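You operate a simulated robot arm through the tools that you are given. There is no shell and no other tool.

Carry out the task below with a simulated robot arm. There is one attempt and no reset: what you move stays moved.

JOB
Wind on as much rope as the card says, in neat turns.
Fine: tighten the yellow clamp knob, lower the white roller and put the pawl on before you wind; the weight then hangs on it. Hands outside the yellow line while the drum turns.

It is judged by the outcome, as a careful person would: the job done as asked, and still so three seconds after it is handed in. It fails if anything else is knocked over, pushed out of place, dropped, spilled or broken.

ROBOT AND FRAMES
A 7-joint arm with a two-finger parallel gripper, fixed in place. Base frame: the origin is on the floor under the middle of its stand, x ahead of it, y to its left, z up. Lengths are in mm, angles in degrees, forces in N, time in s.
It reaches about 1112 mm from its shoulder. Its first joint turns from -166.0 to 166.0 degrees. Payload 3.43 kg.
The tool frame sits at the grasp point between the pads (the TCP): z along the fingers, y along the line on which they close. The tips reach 34 mm beyond it. Largest opening 128 mm; finger width 24, thickness 12; the body of the gripper, 48 by 130 mm, starts 96 mm behind the TCP.
Orientation is that of the tool frame in the base frame, as a unit quaternion [x, y, z, w]. With the fingers straight down and closing along the base's y, the tool's x points along the base's -x, its y along +y and its z along -z.

CONTROLS
- The arm moves only by the tool apply_moves. Its argument "steps" is one flat list of numbers, 7 for each row, row after row: the shift along the tool's x, y, z in mm, then the turn, a rotation vector about the tool's x, y, z in degrees, then the finger opening in mm, from 0 to 128. In form: [dx, dy, dz, rx, ry, rz, fingers, dx, dy, dz, rx, ry, rz, fingers, ...]. A call has 1 to 20 rows; each row shifts and turns the commanded pose from where the row before left it, along the tool's axes as they then stand. Rows are played at 5 a second. More than 50 mm and 8.6 degrees between two rows, or a gripper value outside its range, and nothing of the call is played. Where a pose cannot be reached the arm comes as near as it can. A force on the tool above 90 N (or 10 N above the force at the start of the call, whichever is more), or a blocked arm, ends the call early, and 0.2 s more pass. The fingers move at their own pace (about 153 mm/s each) and stop on an object; they squeeze with about 34 N. The grip force told is the motor's: it shows also when the fingers shut on nothing. Time passes only in rows, and 0.2 s behind the last, so rows that do not move let the fingers close. It gives the time, the measured TCP pose, the force on the tool (base axes), the opening and the grip force at its end, in the units of the frame above (readings bear some noise), with the torque about the TCP (base axes, N m) and any sound that the robot's microphone picked up.
- Cameras (640 x 400 px; columns grow to the right, rows downward): "scene" is fixed at [222.6, 642.6, 1631.4]; the picture's right is [-0.66, -0.76, 0.00], its down [-0.54, 0.47, -0.70] and it looks along [0.53, -0.46, -0.71] (base axes); focal length 308 px, centre (320, 200). "wrist" rides on the gripper at [76, -11, -160] in the tool frame; the picture's right is [0.15, 0.99, 0.00], its down [-0.88, 0.13, -0.46] and it looks along [-0.45, 0.07, 0.89] (tool axes); focal length 234 px, centre (320, 200). There is no depth. A picture from a camera that has moved, and an enlarged one, comes with that camera's place and axes in the base frame and with its lens. The place of the scene camera against the robot may be out by one fixed shift of up to 12 mm in any direction.
- snapshot(camera): a new picture of that camera. No time passes.
- zoom(camera, box): a new picture of the part [left, top, right, bottom] of that camera's present view, enlarged. No time passes.
- hand_in(): hands the job in; it is judged then, once.

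Nothing tells you positions but the pictures and the camera data. Unless the task says otherwise, let go and move clear before handing in.

The tools are called after "Request:" by a JSON object that holds its "op" and its "data". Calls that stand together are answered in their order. apply_moves: Moves the arm, as the interface text tells. Its arguments: {"type":"object","properties":{"steps":{"type":"array","items":{"type":"number"}}},"required":["steps"]} The other tools are called the same way: snapshot (camera) takes a picture; zoom (camera, box) takes an enlarged picture of a part of a camera's view; hand_in () hands the job in.

At the start:

```text
clock: 0.0
tcp_pos: [542.8, 197.9, 1338.4]
ee_rot: [0.0, 1.0, 0.0, 0.0]
ft_force: [0.5, -0.5, -0.3]
ft_torque: [-0.02, 0.01, 0.01]
grip_width: 127.8
grasp_force: 0.1
```

scene: 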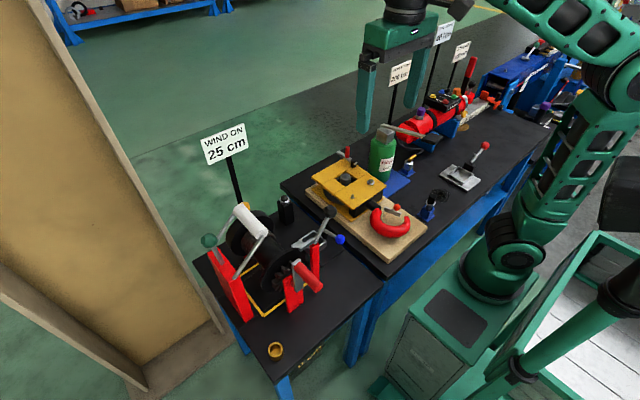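
wrist: 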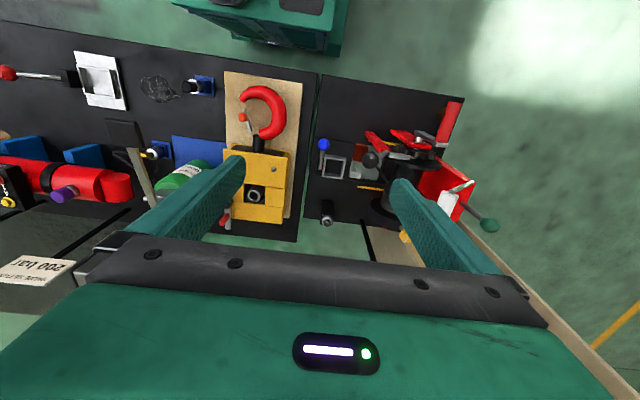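

I see a bench with several stations; the winch with "WIND ON 25 cm" card is at the left of the scene picture. I'll look closer before moving.

Request:
{"op": "zoom", "data": {"camera": "scene", "box": [180, 110, 380, 370]}}

Request:
{"op": "zoom", "data": {"camera": "scene", "box": [190, 190, 350, 320]}}

Request:
{"op": "zoom", "data": {"camera": "wrist", "box": [300, 80, 520, 260]}}

Request:
{"op": "zoom", "data": {"camera": "scene", "box": [190, 110, 270, 180]}}

```text
1.54 times, centred on (280, 240) of scene
camera zoom: at [222.6, 642.6, 1631.4], right [-0.66, -0.76, 0.0], down [-0.54, 0.47, -0.7], along [0.53, -0.46, -0.71], focal length 474 px, centre (382, 138)
```

zoom: 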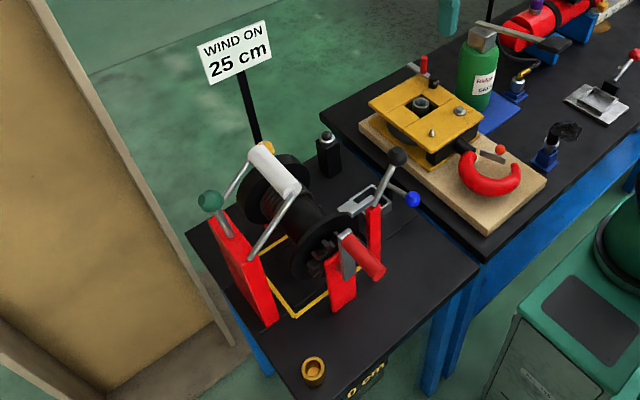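

```text
3.08 times, centred on (270, 255) of scene
camera zoom: at [222.6, 642.6, 1631.4], right [-0.66, -0.76, 0.0], down [-0.54, 0.47, -0.7], along [0.53, -0.46, -0.71], focal length 949 px, centre (474, 31)
```

zoom: 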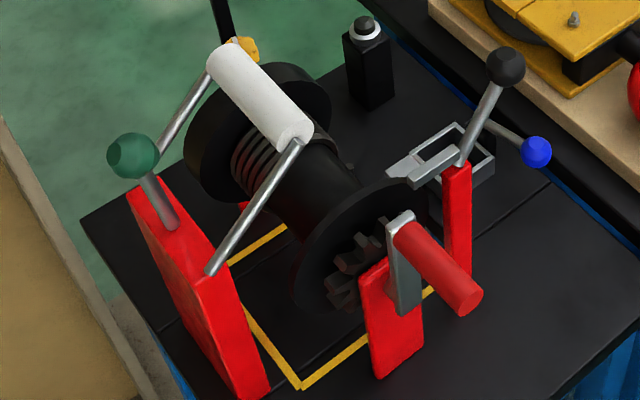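

```text
2.22 times, centred on (410, 170) of wrist
camera zoom: at [464.6, 187.0, 1498.1], right [-0.15, 0.99, 0.0], down [0.88, 0.13, 0.46], along [0.45, 0.07, -0.89], focal length 520 px, centre (120, 267)
```

zoom: 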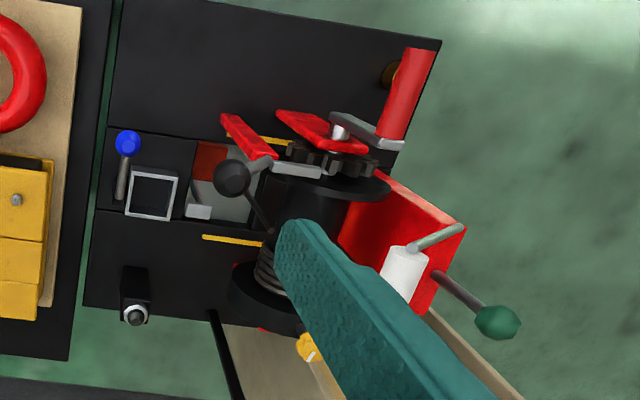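

```text
5.71 times, centred on (230, 145) of scene
camera zoom: at [222.6, 642.6, 1631.4], right [-0.66, -0.76, 0.0], down [-0.54, 0.47, -0.7], along [0.53, -0.46, -0.71], focal length 1762 px, centre (834, 514)
```

zoom: 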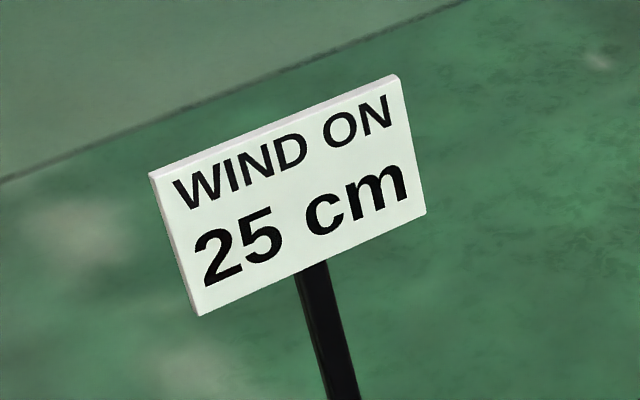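

The winch has its drum axis roughly along base x, with the red crank handle near (465, 436, 1052), the pawl with a black knob, the roller with a green knob, and a yellow knob at the far end. I'll move the wrist camera over the winch for closer views.

Request:
{"op": "apply_moves", "data": {"steps": [28, 34, 0, 0, 0, 0, 128, 28, 34, 0, 0, 0, 0, 128, 28, 34, 0, 0, 0, 0, 128, 28, 34, 0, 0, 0, 0, 128, 28, 34, 0, 0, 0, 0, 128, 0, 0, 0, 0, 0, 0, 128]}}

Request:
{"op": "snapshot", "data": {"camera": "wrist"}}

Request:
{"op": "snapshot", "data": {"camera": "scene"}}

```text
clock: 1.4
tcp_pos: [385.4, 367.8, 1345.2]
ee_rot: [0.001, 1.0, -0.001, 0.006]
ft_force: [0.1, 0.8, -0.2]
ft_torque: [-0.03, 0.0, -0.01]
grip_width: 127.9
grasp_force: 0.0
```

```text
taken
camera wrist: at [305.9, 356.0, 1503.0], right [-0.15, 0.99, 0.0], down [0.88, 0.13, 0.47], along [0.46, 0.07, -0.88], focal length 234 px, centre (320, 200)
```

wrist: 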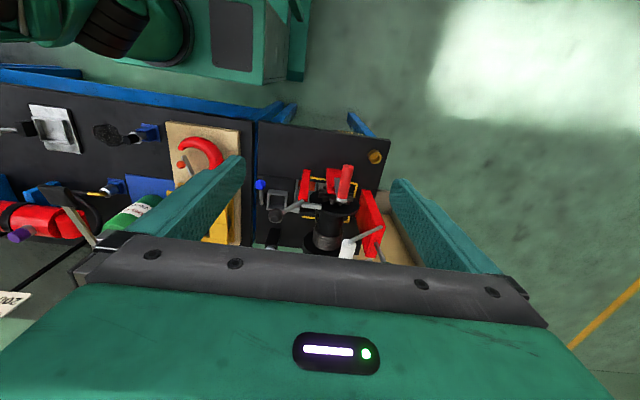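

```text
taken
```

scene: 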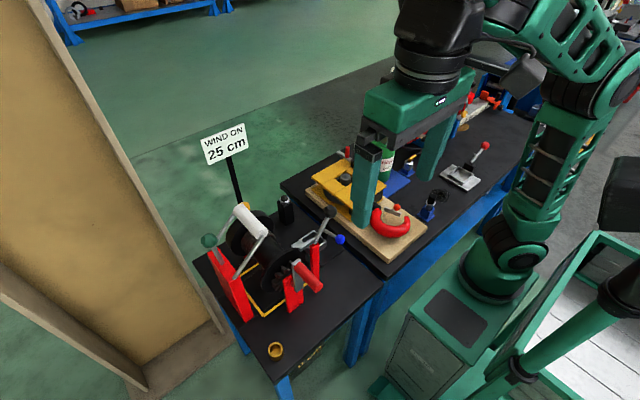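

The winch now lies in the middle of the wrist view. I'll zoom in to study the mechanism.

Request:
{"op": "zoom", "data": {"camera": "wrist", "box": [240, 110, 400, 270]}}

Request:
{"op": "zoom", "data": {"camera": "scene", "box": [200, 190, 280, 290]}}

Request:
{"op": "zoom", "data": {"camera": "scene", "box": [270, 190, 360, 300]}}

Request:
{"op": "zoom", "data": {"camera": "scene", "box": [260, 320, 360, 390]}}

```text
2.50 times, centred on (320, 190) of wrist
camera zoom: at [305.9, 356.0, 1503.0], right [-0.15, 0.99, 0.0], down [0.88, 0.13, 0.47], along [0.46, 0.07, -0.88], focal length 585 px, centre (320, 225)
```

zoom: 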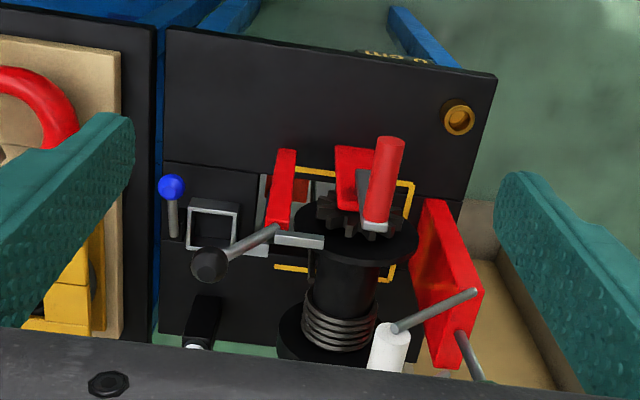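

```text
4.00 times, centred on (240, 240) of scene
camera zoom: at [222.6, 642.6, 1631.4], right [-0.66, -0.76, 0.0], down [-0.54, 0.47, -0.7], along [0.53, -0.46, -0.71], focal length 1233 px, centre (640, 40)
```

zoom: 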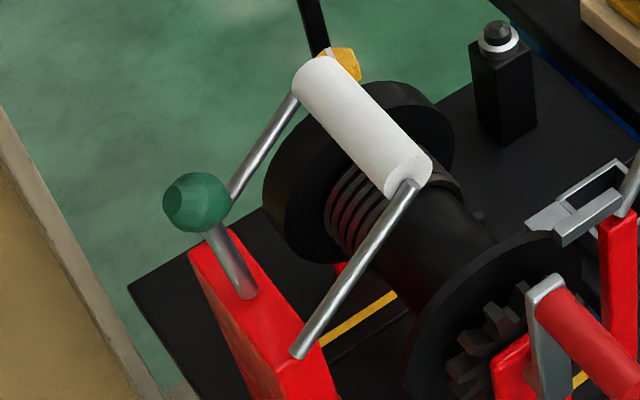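

```text
3.64 times, centred on (315, 245) of scene
camera zoom: at [222.6, 642.6, 1631.4], right [-0.66, -0.76, 0.0], down [-0.54, 0.47, -0.7], along [0.53, -0.46, -0.71], focal length 1121 px, centre (338, 36)
```

zoom: 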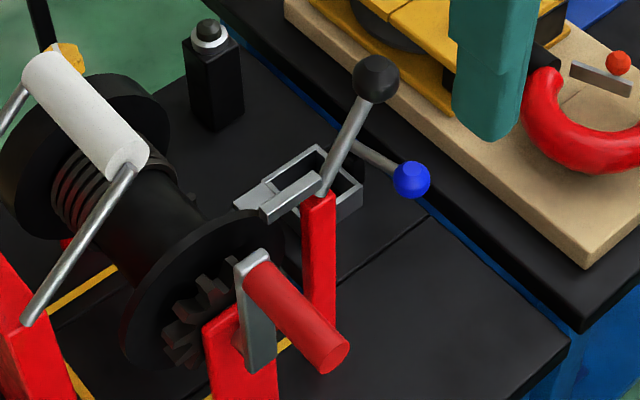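

```text
5.71 times, centred on (310, 355) of scene
camera zoom: at [222.6, 642.6, 1631.4], right [-0.66, -0.76, 0.0], down [-0.54, 0.47, -0.7], along [0.53, -0.46, -0.71], focal length 1762 px, centre (377, -686)
```

zoom: 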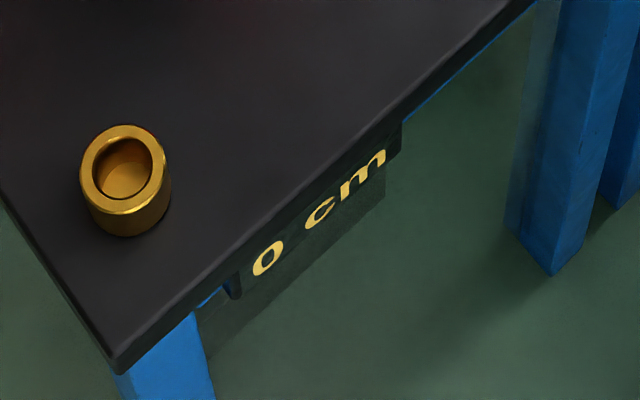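

Next I'll lower and tilt the gripper so that the wrist camera sees the winch from the robot's side.

Request:
{"op": "apply_moves", "data": {"steps": [8, 9, 40, 0, 0, 0, 128, 8, 9, 40, 0, 0, 0, 128, 8, 9, 40, 0, 0, 0, 128, 8, 9, 40, 0, 0, 0, 128, 8, 9, 36, 0, 0, 0, 128, 0, 0, 0, 0, -7.5, 0, 128, 0, 0, 0, 0, -7.5, 0, 128, 0, 0, 0, 0, -7.5, 0, 128, 0, 0, 0, 0, -7.5, 0, 128, 0, 0, 0, 0, 0, 0, 128]}}

Request:
{"op": "snapshot", "data": {"camera": "wrist"}}

Request:
{"op": "snapshot", "data": {"camera": "scene"}}

```text
clock: 3.6
tcp_pos: [448.4, 362.6, 1174.4]
ee_rot: [0.114, 0.969, 0.013, 0.219]
ft_force: [-0.2, 0.8, -0.2]
ft_torque: [-0.05, -0.04, -0.02]
grip_width: 127.9
grasp_force: 0.1
stopped in row 10: the arm was blocked; the commanded pose is now the measured one
```

```text
taken
camera wrist: at [309.6, 372.6, 1287.1], right [0.09, 1.0, 0.01], down [0.6, -0.06, 0.79], along [0.79, -0.06, -0.61], focal length 234 px, centre (320, 200)
```

wrist: 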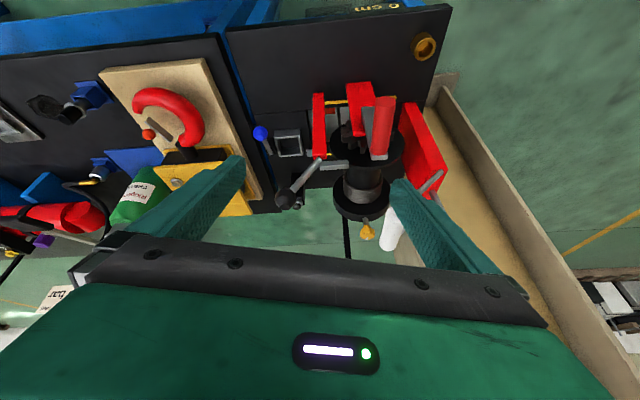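

```text
taken
```

scene: 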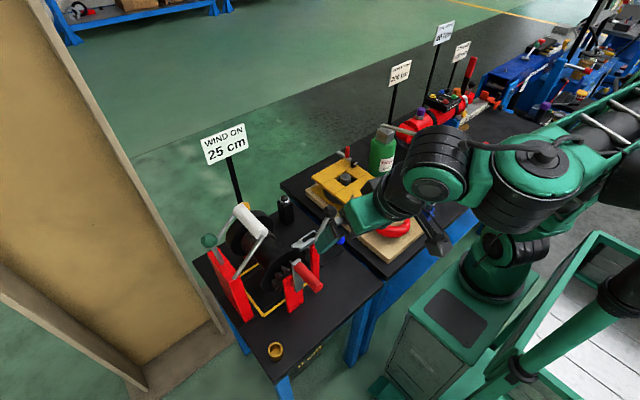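

The arm folded to near its limit there and stopped, touching nothing. The view is still useful, so I'll zoom from here.

Request:
{"op": "zoom", "data": {"camera": "wrist", "box": [230, 60, 470, 260]}}

Request:
{"op": "zoom", "data": {"camera": "wrist", "box": [300, 70, 440, 180]}}

Request:
{"op": "zoom", "data": {"camera": "wrist", "box": [320, 150, 460, 260]}}

```text
2.00 times, centred on (350, 160) of wrist
camera zoom: at [309.6, 372.6, 1287.1], right [0.09, 1.0, 0.01], down [0.6, -0.06, 0.79], along [0.79, -0.06, -0.61], focal length 468 px, centre (260, 280)
```

zoom: 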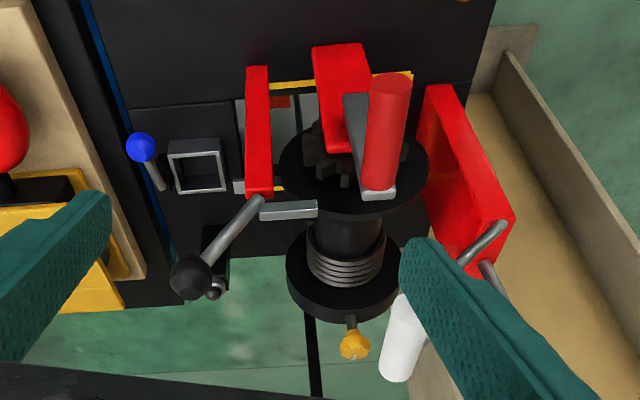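

```text
3.64 times, centred on (370, 125) of wrist
camera zoom: at [309.6, 372.6, 1287.1], right [0.09, 1.0, 0.01], down [0.6, -0.06, 0.79], along [0.79, -0.06, -0.61], focal length 852 px, centre (138, 473)
```

zoom: 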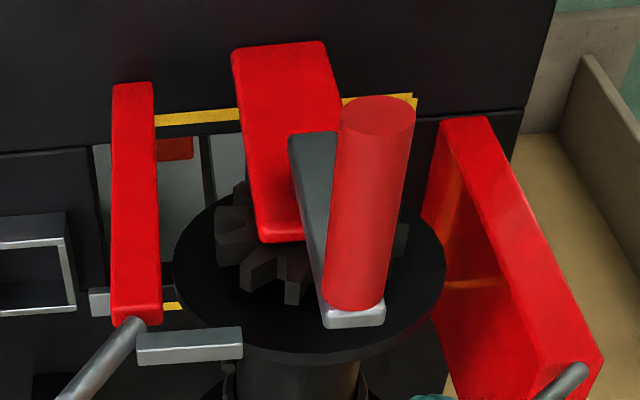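

```text
3.64 times, centred on (390, 205) of wrist
camera zoom: at [309.6, 372.6, 1287.1], right [0.09, 1.0, 0.01], down [0.6, -0.06, 0.79], along [0.79, -0.06, -0.61], focal length 852 px, centre (66, 182)
```

zoom: 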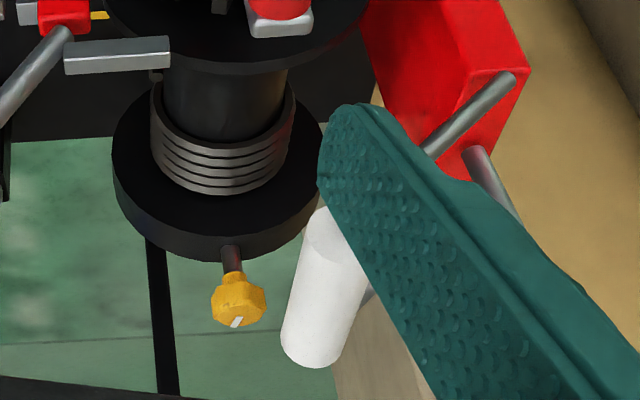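

I can see the yellow knob on the far flange, the roller, and the pawl from here. I'll straighten the hand and look from above and further out to triangulate everything with the wrist camera.

Request:
{"op": "apply_moves", "data": {"steps": [0, 0, -35, 0, 0, 0, 128, 0, 0, -35, 0, 0, 0, 128, 0, 0, -30, 0, 0, 0, 128, 0, 0, 0, 0.38, 6.33, -3.3, 128, 0, 0, 0, 0.38, 6.33, -3.3, 128, 0, 0, 0, 0.38, 6.33, -3.3, 128, 0, 0, 0, 0.38, 6.33, -3.3, 128, -39, 16, -16.5, 0, 0, 0, 128, -39, 16, -16.5, 0, 0, 0, 128, -39, 16, -16.5, 0, 0, 0, 128, -39, 16, -16.5, 0, 0, 0, 128, 0, 0, 0, 0, 0, 0, 128]}}

Request:
{"op": "snapshot", "data": {"camera": "wrist"}}

Request:
{"op": "snapshot", "data": {"camera": "scene"}}

```text
clock: 5.1
tcp_pos: [398.0, 362.7, 1276.7]
ee_rot: [0.005, 0.999, 0.013, 0.039]
ft_force: [105.8, -44.0, -148.8]
ft_torque: [11.76, 6.23, 6.64]
grip_width: 128.2
grasp_force: 0.0
stopped in row 7: the force on the tool passed its limit at 169 N (the readings are from after the stop); the commanded pose is now the measured one
```

```text
taken
camera wrist: at [309.4, 348.1, 1430.2], right [-0.14, 0.99, 0.01], down [0.84, 0.11, 0.52], along [0.52, 0.08, -0.85], focal length 234 px, centre (320, 200)
```

wrist: 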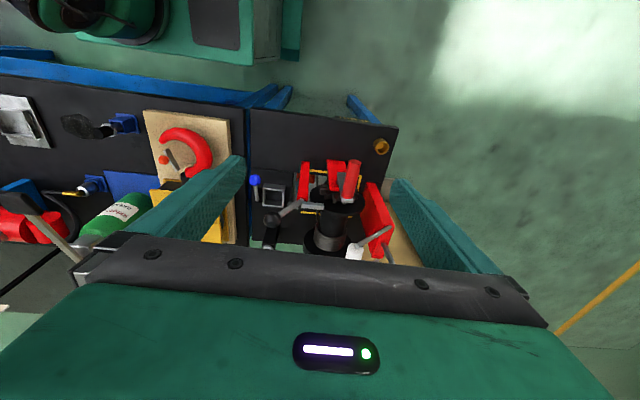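

```text
taken
```

scene: 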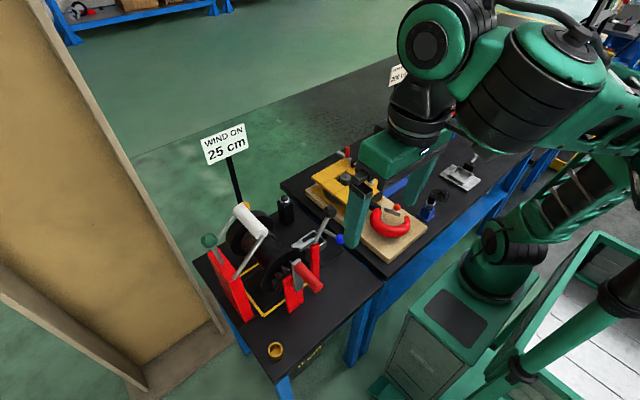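

A force spike occurred during the rotation; I see nothing near the hand in the pictures. I'll check with a still row whether it persists.

Request:
{"op": "apply_moves", "data": {"steps": [0, 0, 0, 0, 0, 0, 128]}}

Request:
{"op": "zoom", "data": {"camera": "scene", "box": [320, 0, 640, 280]}}

```text
clock: 5.5
tcp_pos: [397.9, 361.2, 1277.1]
ee_rot: [0.006, 0.999, 0.014, 0.038]
ft_force: [101.4, -30.8, -150.8]
ft_torque: [9.43, 5.13, 5.26]
grip_width: 127.9
grasp_force: 0.1
```

```text
1.43 times, centred on (480, 140) of scene
camera zoom: at [222.6, 642.6, 1631.4], right [-0.66, -0.76, 0.0], down [-0.54, 0.47, -0.7], along [0.53, -0.46, -0.71], focal length 440 px, centre (91, 286)
```

zoom: 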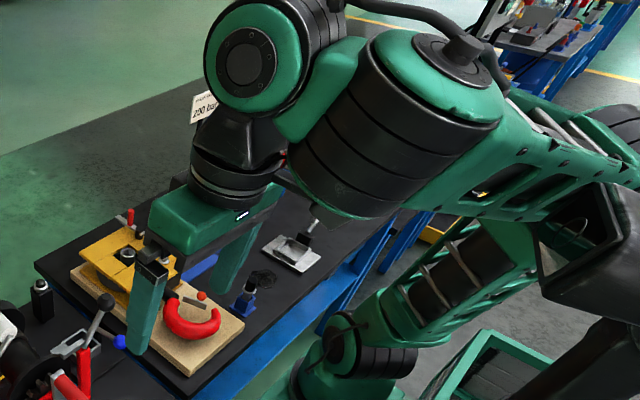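

The hand's camera bracket seems to be pressing on the robot's own forearm. I'll relieve that by moving outward, away from the base.

Request:
{"op": "apply_moves", "data": {"steps": [-15, 0, 6, 0, 0, 0, 128, -20, 0, 6, 0, 0, 0, 128, -30, 0, 0, 0, 0, 0, 128]}}

```text
clock: 6.3
tcp_pos: [447.1, 371.7, 1264.6]
ee_rot: [-0.005, 0.999, 0.006, 0.039]
ft_force: [-0.8, 1.0, 0.0]
ft_torque: [-0.03, -0.03, -0.02]
grip_width: 128.2
grasp_force: 0.1
```

The contact is gone. Now I'll move out and up for a good view from above the winch.

Request:
{"op": "apply_moves", "data": {"steps": [-28, 14, -14, 0, 1.1, 0, 128, -28, 14, -14, 0, 1.1, 0, 128, -28, 14, -16, 0, 1.1, 0, 128, -28, 14, -18, 0, 1.1, 0, 128, 0, 0, 0, 0, 0, 0, 128]}}

Request:
{"op": "snapshot", "data": {"camera": "wrist"}}

Request:
{"op": "snapshot", "data": {"camera": "scene"}}

```text
clock: 6.9
tcp_pos: [482.1, 396.0, 1300.0]
ee_rot: [-0.006, 0.999, 0.009, 0.037]
ft_force: [-1.3, 1.2, -0.5]
ft_torque: [-0.09, -0.09, -0.03]
grip_width: 127.9
grasp_force: 0.0
stopped in row 2: the force on the tool passed its limit at 195 N (the readings are from after the stop); the commanded pose is now the measured one
```

```text
taken
camera wrist: at [393.1, 381.7, 1454.6], right [-0.16, 0.99, 0.01], down [0.84, 0.13, 0.52], along [0.51, 0.09, -0.85], focal length 234 px, centre (320, 200)
```

wrist: 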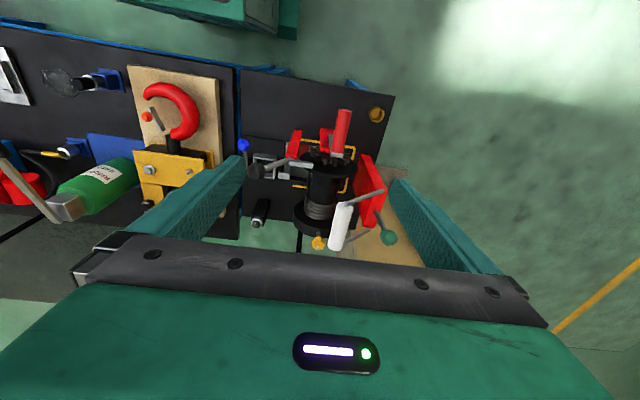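

```text
taken
```

scene: 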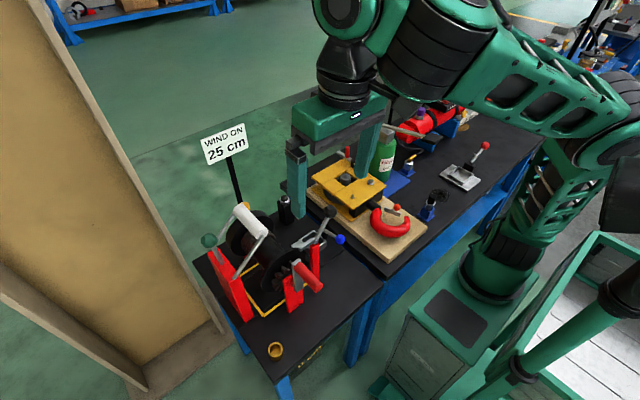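

It is free again. I'll move straight outward slowly, then level the hand.

Request:
{"op": "apply_moves", "data": {"steps": [-20, 8, 0, 0, 0, 0, 128, -20, 8, 0, 0, 0, 0, 128, -20, 8, 0, 0, 0, 0, 128, -20, 8, 0, 0, 0, 0, 128, 0, 0, 0, 0, 1.5, 0, 128, 0, 0, 0, 0, 1.5, 0, 128, 0, 0, 0, 0, 1.3, 0, 128, 0, 0, 0, 0, 0, 0, 128]}}

Request:
{"op": "snapshot", "data": {"camera": "wrist"}}

Request:
{"op": "zoom", "data": {"camera": "wrist", "box": [240, 60, 440, 260]}}

```text
clock: 7.6
tcp_pos: [508.9, 412.9, 1311.9]
ee_rot: [-0.004, 0.999, 0.011, 0.047]
ft_force: [0.0, 0.7, -0.7]
ft_torque: [-0.04, -0.01, -0.01]
grip_width: 128.2
grasp_force: 0.1
stopped in row 3: the force on the tool passed its limit at 110 N (the readings are from after the stop); the commanded pose is now the measured one
```

```text
taken
camera wrist: at [418.4, 397.3, 1463.0], right [-0.16, 0.99, 0.01], down [0.83, 0.13, 0.54], along [0.53, 0.09, -0.84], focal length 234 px, centre (320, 200)
```

wrist: 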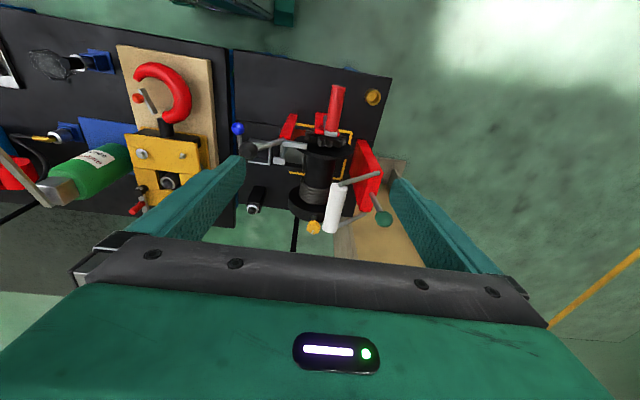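

```text
2.00 times, centred on (340, 160) of wrist
camera zoom: at [418.4, 397.3, 1463.0], right [-0.16, 0.99, 0.01], down [0.83, 0.13, 0.54], along [0.53, 0.09, -0.84], focal length 468 px, centre (280, 280)
```

zoom: 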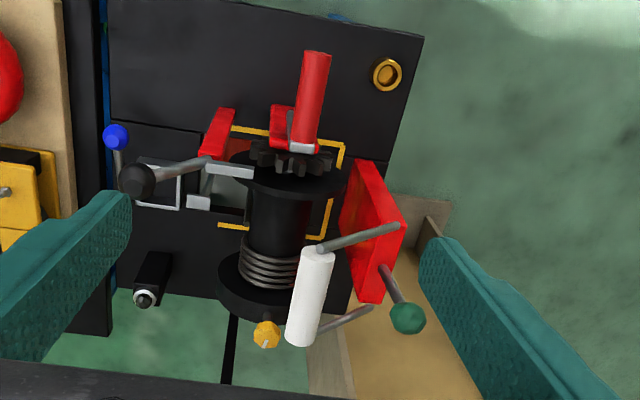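

Again a brief force stop, with free space around the tool. I'll look at the arm itself to understand.

Request:
{"op": "zoom", "data": {"camera": "scene", "box": [240, 0, 640, 260]}}

Request:
{"op": "apply_moves", "data": {"steps": [0, 0, 0, 0, 0, 0, 128]}}

```text
1.54 times, centred on (440, 130) of scene
camera zoom: at [222.6, 642.6, 1631.4], right [-0.66, -0.76, 0.0], down [-0.54, 0.47, -0.7], along [0.53, -0.46, -0.71], focal length 474 px, centre (135, 308)
```

zoom: 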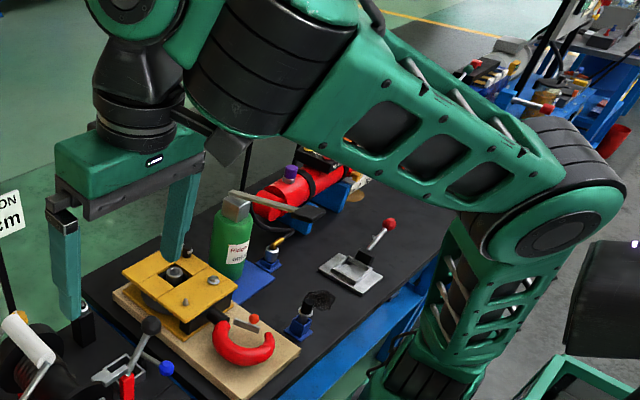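

```text
clock: 8.0
tcp_pos: [511.3, 413.2, 1311.0]
ee_rot: [-0.004, 0.999, 0.011, 0.046]
ft_force: [0.7, 0.1, -0.7]
ft_torque: [-0.02, -0.02, 0.01]
grip_width: 128.0
grasp_force: 0.0
```

The camera bracket sits just under the forearm's barrel, so forward tilt of the hand makes it touch. I'll first tilt the hand back to level (and slightly past), which opens that gap.

Request:
{"op": "apply_moves", "data": {"steps": [0, 0, 0, 0, 2, 0, 128, 0, 0, 0, 0, 2, 0, 128, 0, 0, 0, 0, 2, 0, 128, 0, 0, 0, 0, 0, 0, 128]}}

```text
clock: 8.4
tcp_pos: [496.6, 414.5, 1316.9]
ee_rot: [-0.005, 0.999, 0.012, 0.037]
ft_force: [1.8, 0.2, -1.4]
ft_torque: [-0.07, 0.15, -0.02]
grip_width: 128.0
grasp_force: 0.1
stopped in row 2: the force on the tool passed its limit at 114 N (the readings are from after the stop); the commanded pose is now the measured one
```

The camera bracket is on the inside of the wrist bend, so I'll turn the hand about its own axis to swing the camera away from the forearm (towards +y), which also gives a side view of the winch.

Request:
{"op": "apply_moves", "data": {"steps": [0, 0, 0, 0, 0, 4, 128, 0, 0, 0, 0, 0, 8, 128, 0, 0, 0, 0, 0, 8, 128, 0, 0, 0, 0, 0, 8, 128, 0, 0, 0, 0, 0, 8, 128, 0, 0, 0, 0, 0, 8, 128, 0, 0, 0, 0, 0, 0, 128]}}

Request:
{"op": "snapshot", "data": {"camera": "wrist"}}

Request:
{"op": "snapshot", "data": {"camera": "scene"}}

```text
clock: 10.1
tcp_pos: [498.3, 413.0, 1316.9]
ee_rot: [0.371, 0.928, 0.026, 0.031]
ft_force: [-0.4, 0.1, -0.7]
ft_torque: [-0.03, 0.01, 0.0]
grip_width: 128.2
grasp_force: 0.0
```

```text
taken
camera wrist: at [421.9, 454.1, 1472.8], right [0.57, 0.82, 0.06], down [0.69, -0.53, 0.5], along [0.44, -0.24, -0.87], focal length 234 px, centre (320, 200)
```

wrist: 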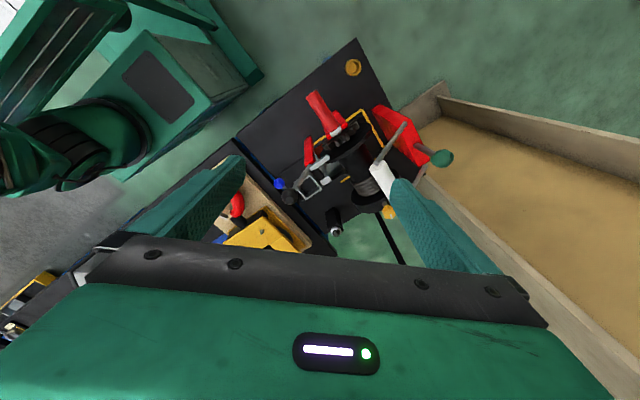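

```text
taken
```

scene: 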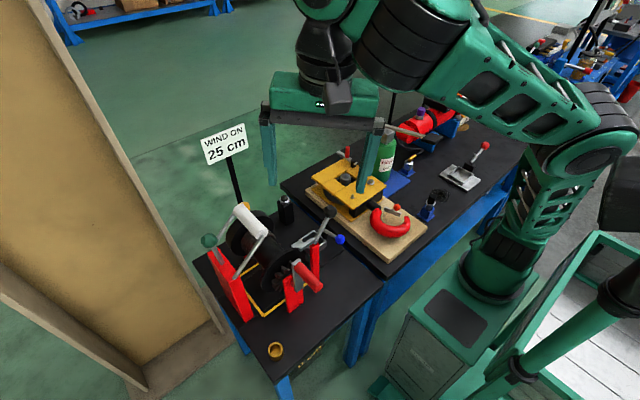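

The turn worked and the arm is free. I'll level the hand, then zoom on the winch from this new angle.

Request:
{"op": "apply_moves", "data": {"steps": [0, 0, 0, 1.36, 0.74, 0, 128, 0, 0, 0, 1.36, 0.74, 0, 128, 0, 0, 0, 1.36, 0.74, 0, 128, 0, 0, 0, 0, 0, 0, 128]}}

Request:
{"op": "snapshot", "data": {"camera": "wrist"}}

Request:
{"op": "zoom", "data": {"camera": "wrist", "box": [260, 70, 460, 260]}}

```text
clock: 11.1
tcp_pos: [497.8, 414.1, 1316.5]
ee_rot: [0.371, 0.928, 0.0, -0.001]
ft_force: [0.9, -0.4, 0.5]
ft_torque: [0.01, 0.02, -0.04]
grip_width: 127.7
grasp_force: 0.1
```

```text
taken
camera wrist: at [434.2, 457.5, 1477.2], right [0.58, 0.82, 0.0], down [0.73, -0.51, 0.45], along [0.37, -0.26, -0.89], focal length 234 px, centre (320, 200)
```

wrist: 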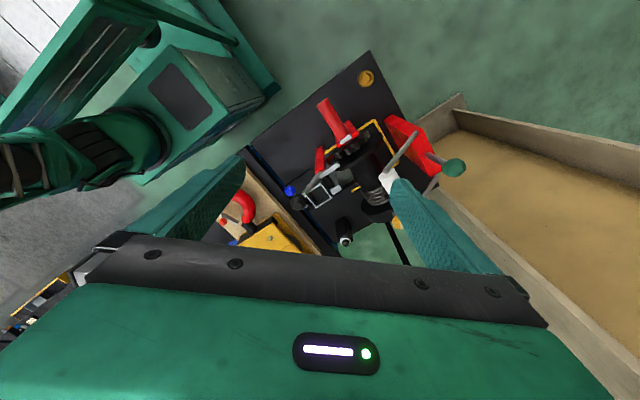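

```text
2.11 times, centred on (360, 165) of wrist
camera zoom: at [434.2, 457.5, 1477.2], right [0.58, 0.82, 0.0], down [0.73, -0.51, 0.45], along [0.37, -0.26, -0.89], focal length 493 px, centre (236, 274)
```

zoom: 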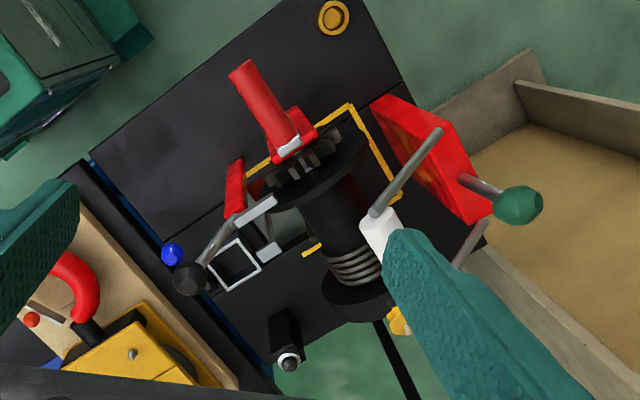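

I'll shift to +y so the winch sits centrally between the fingers in the picture.

Request:
{"op": "apply_moves", "data": {"steps": [25, 16.1, 4, 0, 0, 0, 128, 25, 16.1, 4, 0, 0, 0, 128, 25, 16.1, 4, 0, 0, 0, 128, 25, 16.1, 4, 0, 0, 0, 128, 0, 0, 0, 0, 0, 0, 128]}}

Request:
{"op": "snapshot", "data": {"camera": "wrist"}}

Request:
{"op": "zoom", "data": {"camera": "wrist", "box": [220, 110, 400, 260]}}

```text
clock: 12.2
tcp_pos: [469.2, 512.4, 1305.2]
ee_rot: [0.371, 0.928, 0.007, -0.001]
ft_force: [-0.1, 0.2, -0.5]
ft_torque: [-0.01, 0.0, -0.02]
grip_width: 128.0
grasp_force: 0.0
out of reach, approached as far as the arm can: row 4
```

```text
taken
camera wrist: at [404.4, 554.3, 1465.9], right [0.58, 0.82, 0.01], down [0.73, -0.52, 0.45], along [0.38, -0.25, -0.89], focal length 234 px, centre (320, 200)
```

wrist: 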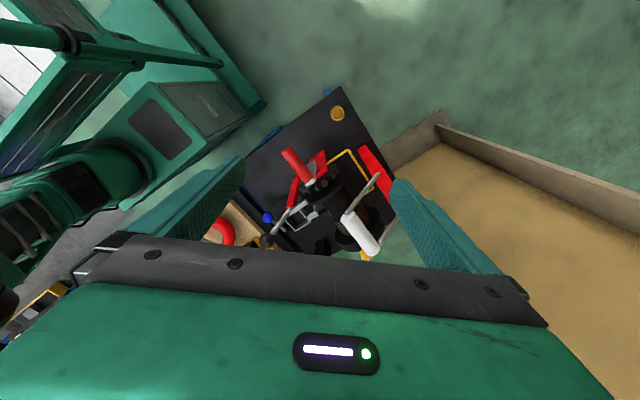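

```text
2.67 times, centred on (310, 185) of wrist
camera zoom: at [404.4, 554.3, 1465.9], right [0.58, 0.82, 0.01], down [0.73, -0.52, 0.45], along [0.38, -0.25, -0.89], focal length 624 px, centre (347, 240)
```

zoom: 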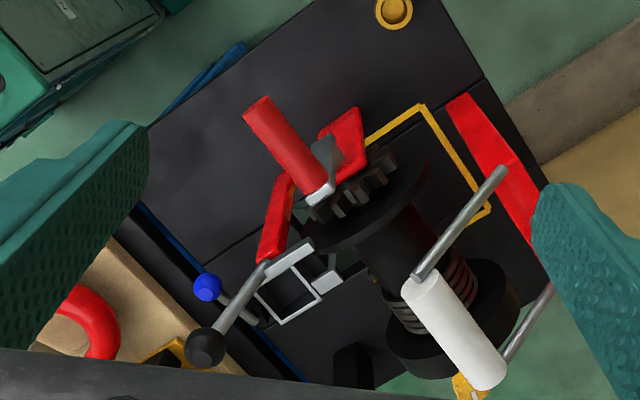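

From two wrist views I get: crank handle x 466–538 at y 440, z ≈1028; black pawl knob ≈(586, 298, 1065); green knob ≈(680, 573, 1085); roller x 633–716 at y 470, z ≈1075; yellow knob ≈(762, 439, 1038); yellow line box x 603–759, y 364–526 on the bench at z ≈777. I'll go further out for a closer look at the knob.

Request:
{"op": "apply_moves", "data": {"steps": [-28.7, 20.2, 12.2, 0, 0, 0, 128, -28.7, 20.2, 12.2, 0, 0, 0, 128, -28.7, 20.2, 12.2, 0, 0, 0, 128, -28.7, 20.2, 12.2, 0, 0, 0, 128, -28.7, 20.2, 12.2, 0, 0, 0, 128, -28.7, 20.2, 12.2, 0, 0, 0, 128, -28.7, 20.2, 12.2, 0, 0, 0, 128, 0, 0, 0, 0, 0, 0, 128]}}

Request:
{"op": "snapshot", "data": {"camera": "wrist"}}

Request:
{"op": "snapshot", "data": {"camera": "scene"}}

```text
clock: 14.1
tcp_pos: [686.2, 482.4, 1230.2]
ee_rot: [0.372, 0.928, 0.002, -0.001]
ft_force: [0.3, 0.5, -0.7]
ft_torque: [-0.03, -0.03, -0.04]
grip_width: 128.1
grasp_force: 0.0
out of reach, approached as far as the arm can: row 7
```

```text
taken
camera wrist: at [621.7, 525.0, 1389.6], right [0.58, 0.82, 0.0], down [0.73, -0.51, 0.46], along [0.37, -0.26, -0.89], focal length 234 px, centre (320, 200)
```

wrist: 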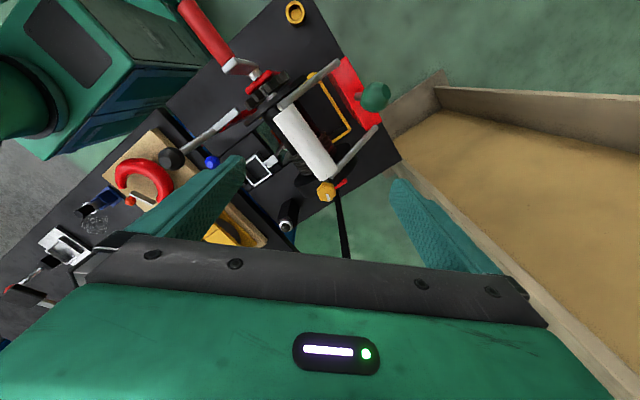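

```text
taken
```

scene: 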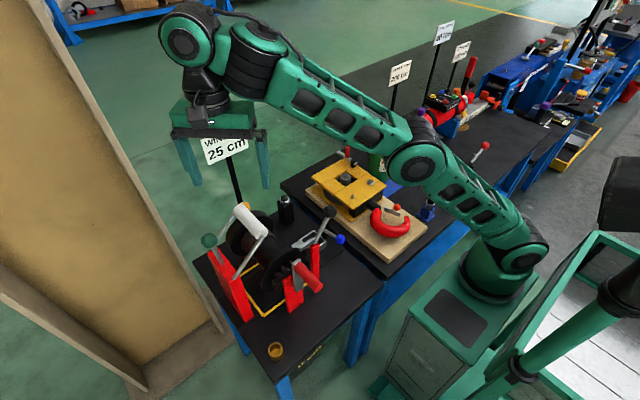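

The arm is near its full stretch here because it's high up; lower down there's more reach. The view is good, so I'll zoom on the knob, roller and pawl.

Request:
{"op": "zoom", "data": {"camera": "wrist", "box": [270, 60, 410, 220]}}

Request:
{"op": "zoom", "data": {"camera": "wrist", "box": [150, 0, 350, 200]}}

Request:
{"op": "zoom", "data": {"camera": "scene", "box": [190, 190, 350, 320]}}

```text
2.50 times, centred on (340, 140) of wrist
camera zoom: at [621.7, 525.0, 1389.6], right [0.58, 0.82, 0.0], down [0.73, -0.51, 0.46], along [0.37, -0.26, -0.89], focal length 585 px, centre (270, 350)
```

zoom: 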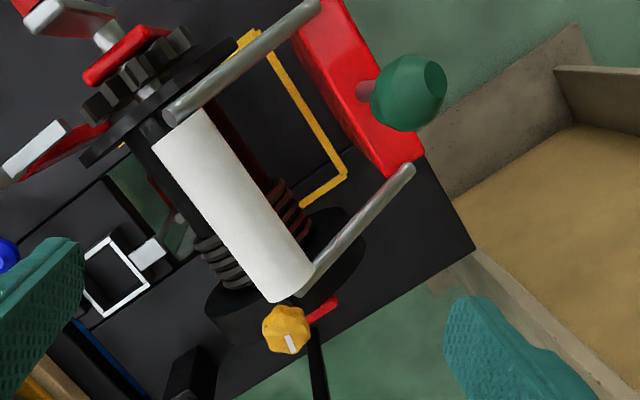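

```text
2.00 times, centred on (250, 100) of wrist
camera zoom: at [621.7, 525.0, 1389.6], right [0.58, 0.82, 0.0], down [0.73, -0.51, 0.46], along [0.37, -0.26, -0.89], focal length 468 px, centre (460, 400)
```

zoom: 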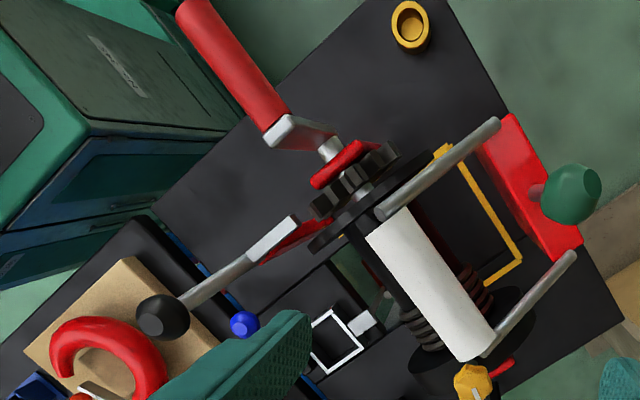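

```text
3.08 times, centred on (270, 255) of scene
camera zoom: at [222.6, 642.6, 1631.4], right [-0.66, -0.76, 0.0], down [-0.54, 0.47, -0.7], along [0.53, -0.46, -0.71], focal length 949 px, centre (474, 31)
```

zoom: 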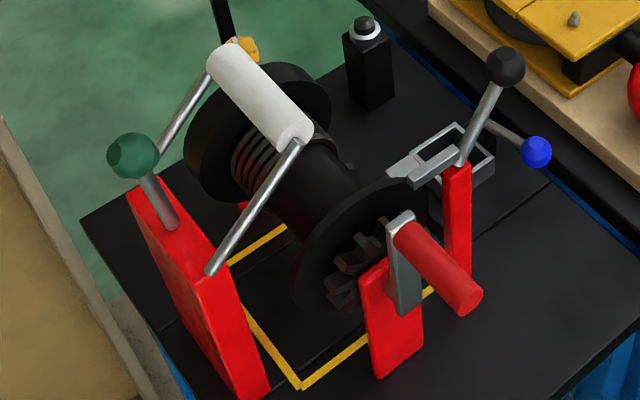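

The yellow knob appears to be a lobed knob on a short upright stem on the far flange's rim, with a white mark on top, so it turns about the vertical. I'll zoom further to place it exactly.

Request:
{"op": "zoom", "data": {"camera": "wrist", "box": [295, 160, 365, 210]}}

Request:
{"op": "zoom", "data": {"camera": "scene", "box": [225, 190, 275, 230]}}

```text
8.00 times, centred on (330, 185) of wrist
camera zoom: at [621.7, 525.0, 1389.6], right [0.58, 0.82, 0.0], down [0.73, -0.51, 0.46], along [0.37, -0.26, -0.89], focal length 1873 px, centre (240, 320)
```

zoom: 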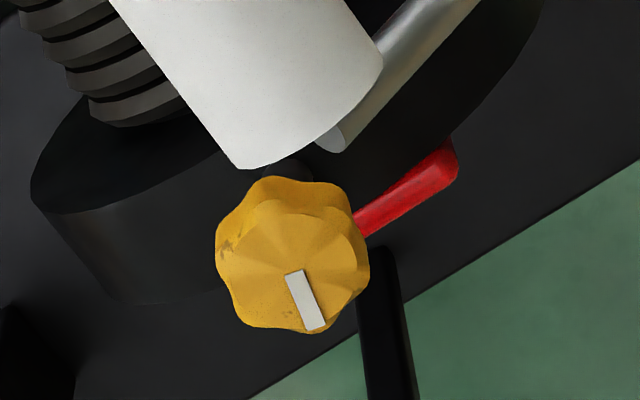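

```text
10.00 times, centred on (250, 210) of scene
camera zoom: at [222.6, 642.6, 1631.4], right [-0.66, -0.76, 0.0], down [-0.54, 0.47, -0.7], along [0.53, -0.46, -0.71], focal length 3083 px, centre (1020, 100)
```

zoom: 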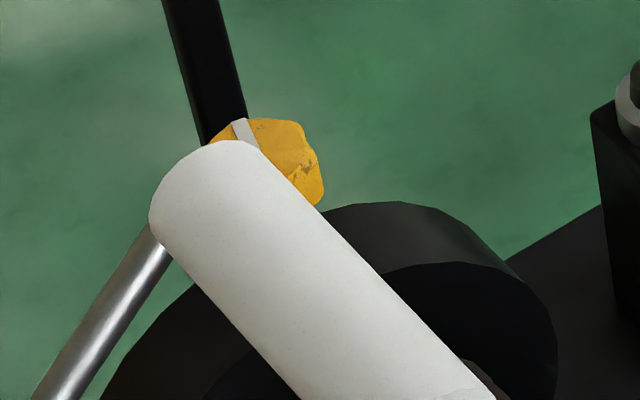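

The knob is about 33 mm across, centred near (766, 440, 1031), standing on the rim (rim top ≈ 991). I'll part-close the fingers and approach from above, checking position on the way.

Request:
{"op": "apply_moves", "data": {"steps": [-10, 3, 35, 0, 0, 0, 64, -18, 5, 30, 0, 0, 0, 64, 0, 0, 0, 0, 0, 0, 64]}}

```text
clock: 14.8
tcp_pos: [711.2, 465.3, 1162.7]
ee_rot: [0.37, 0.929, 0.001, 0.0]
ft_force: [0.0, -0.1, 0.2]
ft_torque: [0.04, 0.01, 0.02]
grip_width: 63.9
grasp_force: 0.0
```

Request:
{"op": "apply_moves", "data": {"steps": [-19, 6.5, 18, 0, 0, 0, 64, -19, 6.5, 18, 0, 0, 0, 64, -19, 6.5, 16, 0, 0, 0, 64, 0, 0, 0, 0, 0, 0, 64]}}

Request:
{"op": "snapshot", "data": {"camera": "wrist"}}

Request:
{"op": "snapshot", "data": {"camera": "scene"}}

```text
clock: 15.8
tcp_pos: [766.3, 441.7, 1111.7]
ee_rot: [0.371, 0.928, 0.0, 0.0]
ft_force: [0.8, -0.9, -0.2]
ft_torque: [-0.01, 0.01, -0.02]
grip_width: 64.0
grasp_force: 0.0
```

```text
taken
camera wrist: at [701.4, 485.8, 1271.4], right [0.58, 0.82, 0.0], down [0.73, -0.51, 0.46], along [0.37, -0.26, -0.89], focal length 234 px, centre (320, 200)
```

wrist: 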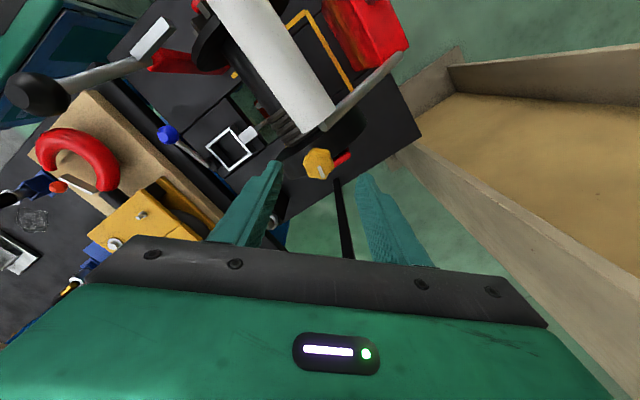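

```text
taken
```

scene: 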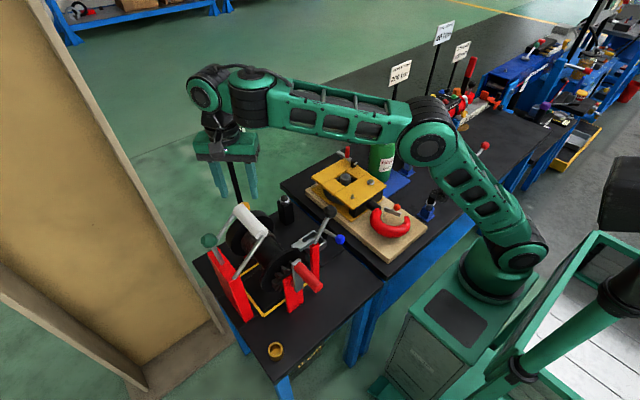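

The fingers straddle the knob position as expected. I'll lower so the fingertips flank the knob without touching the rim, then close.

Request:
{"op": "apply_moves", "data": {"steps": [0, -1, 18, 0, 0, 0, 64, 0, -1, 18, 0, 0, 0, 64, 0, 0, 15, 0, 0, 0, 64, 0, 0, 13, 0, 0, 0, 64, 0, 0, 0, 0, 0, 0, 64]}}

Request:
{"op": "snapshot", "data": {"camera": "wrist"}}

Request:
{"op": "zoom", "data": {"camera": "wrist", "box": [240, 80, 400, 220]}}

```text
clock: 17.1
tcp_pos: [763.1, 440.2, 1048.0]
ee_rot: [0.371, 0.929, 0.001, 0.0]
ft_force: [-0.4, 0.7, -1.0]
ft_torque: [0.02, 0.01, -0.02]
grip_width: 64.1
grasp_force: 0.1
```

```text
taken
camera wrist: at [699.7, 483.8, 1207.9], right [0.58, 0.82, 0.0], down [0.73, -0.51, 0.46], along [0.37, -0.26, -0.89], focal length 234 px, centre (320, 200)
```

wrist: 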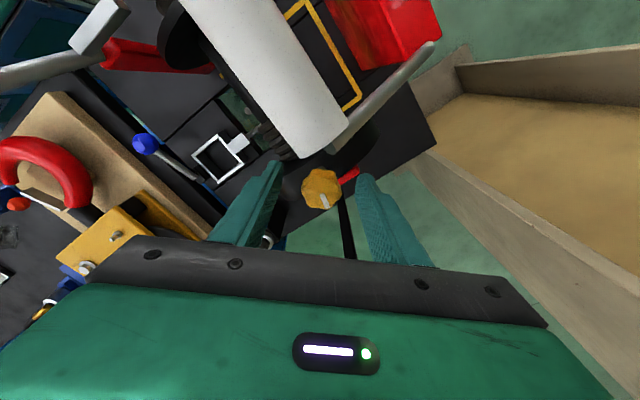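

```text
2.86 times, centred on (320, 150) of wrist
camera zoom: at [699.7, 483.8, 1207.9], right [0.58, 0.82, 0.0], down [0.73, -0.51, 0.46], along [0.37, -0.26, -0.89], focal length 669 px, centre (320, 343)
```

zoom: 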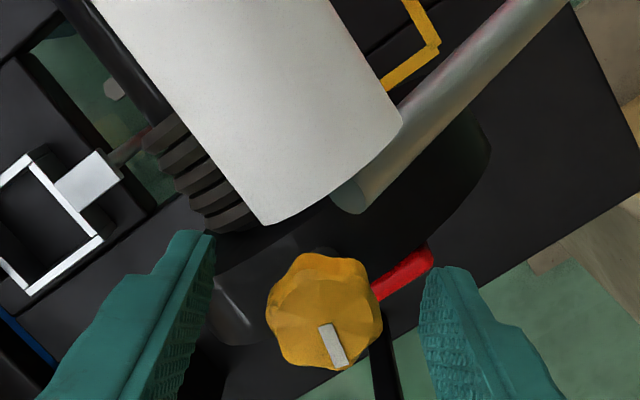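

The knob sits centrally between the pads. I'll go down a few more millimetres, close gently on it and check the grip.

Request:
{"op": "apply_moves", "data": {"steps": [-2, 0, 6, 0, 0, 0, 64, 0, 0, 0, 0, 0, 0, 20, 0, 0, 0, 0, 0, 0, 20, 0, 0, 0, 0, 0, 0, 20]}}

Request:
{"op": "zoom", "data": {"camera": "wrist", "box": [240, 80, 400, 220]}}

```text
clock: 18.1
tcp_pos: [765.8, 438.8, 1041.8]
ee_rot: [0.371, 0.929, 0.001, 0.001]
ft_force: [15.3, 13.8, 3.9]
ft_torque: [0.18, -0.11, -0.02]
grip_width: 29.3
grasp_force: 44.9
```

```text
2.86 times, centred on (320, 150) of wrist
camera zoom: at [701.7, 483.0, 1201.9], right [0.58, 0.82, 0.0], down [0.73, -0.51, 0.46], along [0.37, -0.26, -0.89], focal length 669 px, centre (320, 343)
```

zoom: 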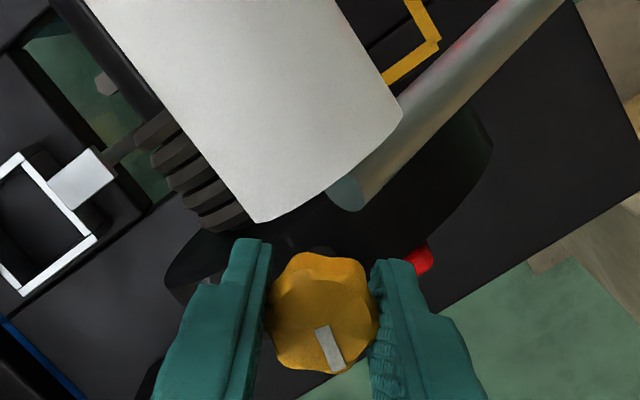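

Gripped at 29 mm with a slight side load. I'll centre by 1.5 mm and then start turning clockwise as seen from above, watching torque.

Request:
{"op": "apply_moves", "data": {"steps": [0, 1.5, 0, 0, 0, 0, 20, 0, 0, 0, 0, 0, 4, 20, 0, 0, 0, 0, 0, 6, 20, 0, 0, 0, 0, 0, 6, 20, 0, 0, 0, 0, 0, 0, 20]}}

Request:
{"op": "zoom", "data": {"camera": "wrist", "box": [240, 80, 400, 220]}}

```text
clock: 19.2
tcp_pos: [766.0, 438.1, 1041.7]
ee_rot: [0.496, 0.868, -0.001, 0.0]
ft_force: [-2.0, -5.5, 6.3]
ft_torque: [-0.11, 0.07, 0.01]
grip_width: 29.6
grasp_force: 45.5
```

```text
2.86 times, centred on (320, 150) of wrist
camera zoom: at [716.5, 498.7, 1202.0], right [0.78, 0.63, 0.0], down [0.56, -0.69, 0.46], along [0.28, -0.36, -0.89], focal length 669 px, centre (320, 343)
```

zoom: 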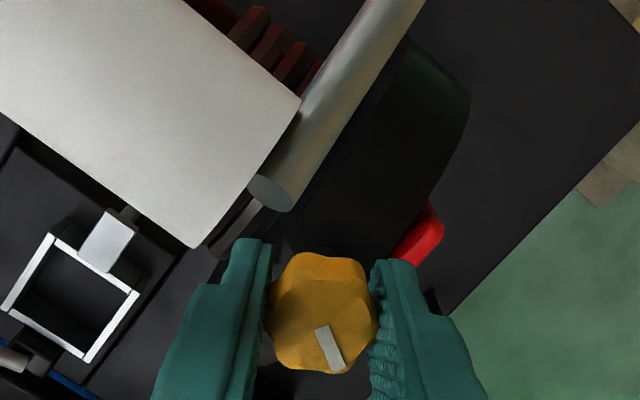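

The knob turns with the hand (the white mark stays fixed between the fingers). I'll keep turning clockwise.

Request:
{"op": "apply_moves", "data": {"steps": [0, 0, 0, 0, 0, 8, 20, 0, 0, 0, 0, 0, 8, 20, 0, 0, 0, 0, 0, 8, 20, 0, 0, 0, 0, 0, 8, 20, 0, 0, 0, 0, 0, 0, 20]}}

Request:
{"op": "zoom", "data": {"camera": "wrist", "box": [240, 80, 400, 220]}}

```text
clock: 20.4
tcp_pos: [763.8, 438.0, 1041.2]
ee_rot: [0.717, 0.697, -0.002, 0.0]
ft_force: [-21.9, -22.3, -1.6]
ft_torque: [-1.24, 0.06, -0.01]
grip_width: 29.5
grasp_force: 44.6
```

```text
2.86 times, centred on (320, 150) of wrist
camera zoom: at [754.7, 515.4, 1201.9], right [0.99, 0.12, 0.0], down [0.11, -0.88, 0.46], along [0.05, -0.45, -0.89], focal length 669 px, centre (320, 343)
```

zoom: 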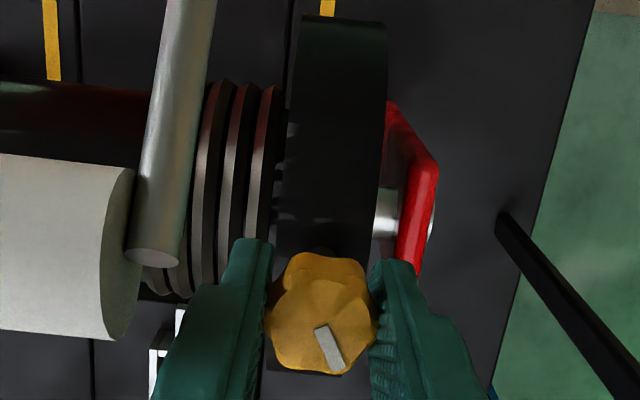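

The knob has turned about 48°. A small side load has built up, so I'll recentre slightly and go on turning.

Request:
{"op": "apply_moves", "data": {"steps": [-1.2, -1.2, 0, 0, 0, 0, 20, 0, 0, 0, 0, 0, 7, 20, 0, 0, 0, 0, 0, 7, 20, 0, 0, 0, 0, 0, 7, 20, 0, 0, 0, 0, 0, 7, 20, 0, 0, 0, 0, 0, 0, 20]}}

Request:
{"op": "zoom", "data": {"camera": "wrist", "box": [240, 80, 400, 220]}}

Request:
{"op": "snapshot", "data": {"camera": "scene"}}

```text
clock: 21.9
tcp_pos: [763.9, 439.3, 1041.4]
ee_rot: [0.864, 0.503, -0.001, 0.0]
ft_force: [-15.9, 2.6, -14.2]
ft_torque: [1.14, -0.48, 0.01]
grip_width: 29.4
grasp_force: 45.3
```

```text
2.86 times, centred on (320, 150) of wrist
camera zoom: at [790.7, 510.9, 1201.9], right [0.93, -0.36, 0.0], down [-0.32, -0.83, 0.46], along [-0.17, -0.43, -0.89], focal length 669 px, centre (320, 343)
```

zoom: 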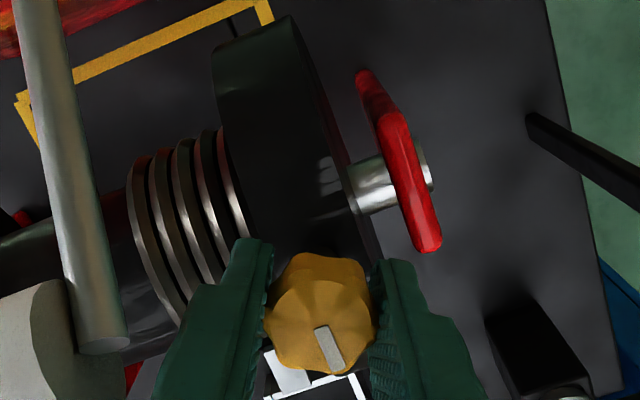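

```text
taken
```

scene: 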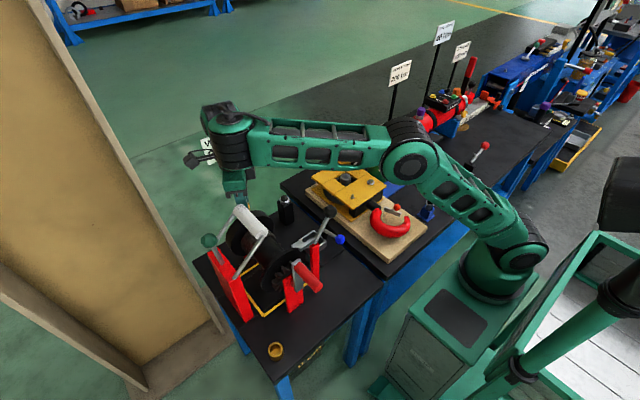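

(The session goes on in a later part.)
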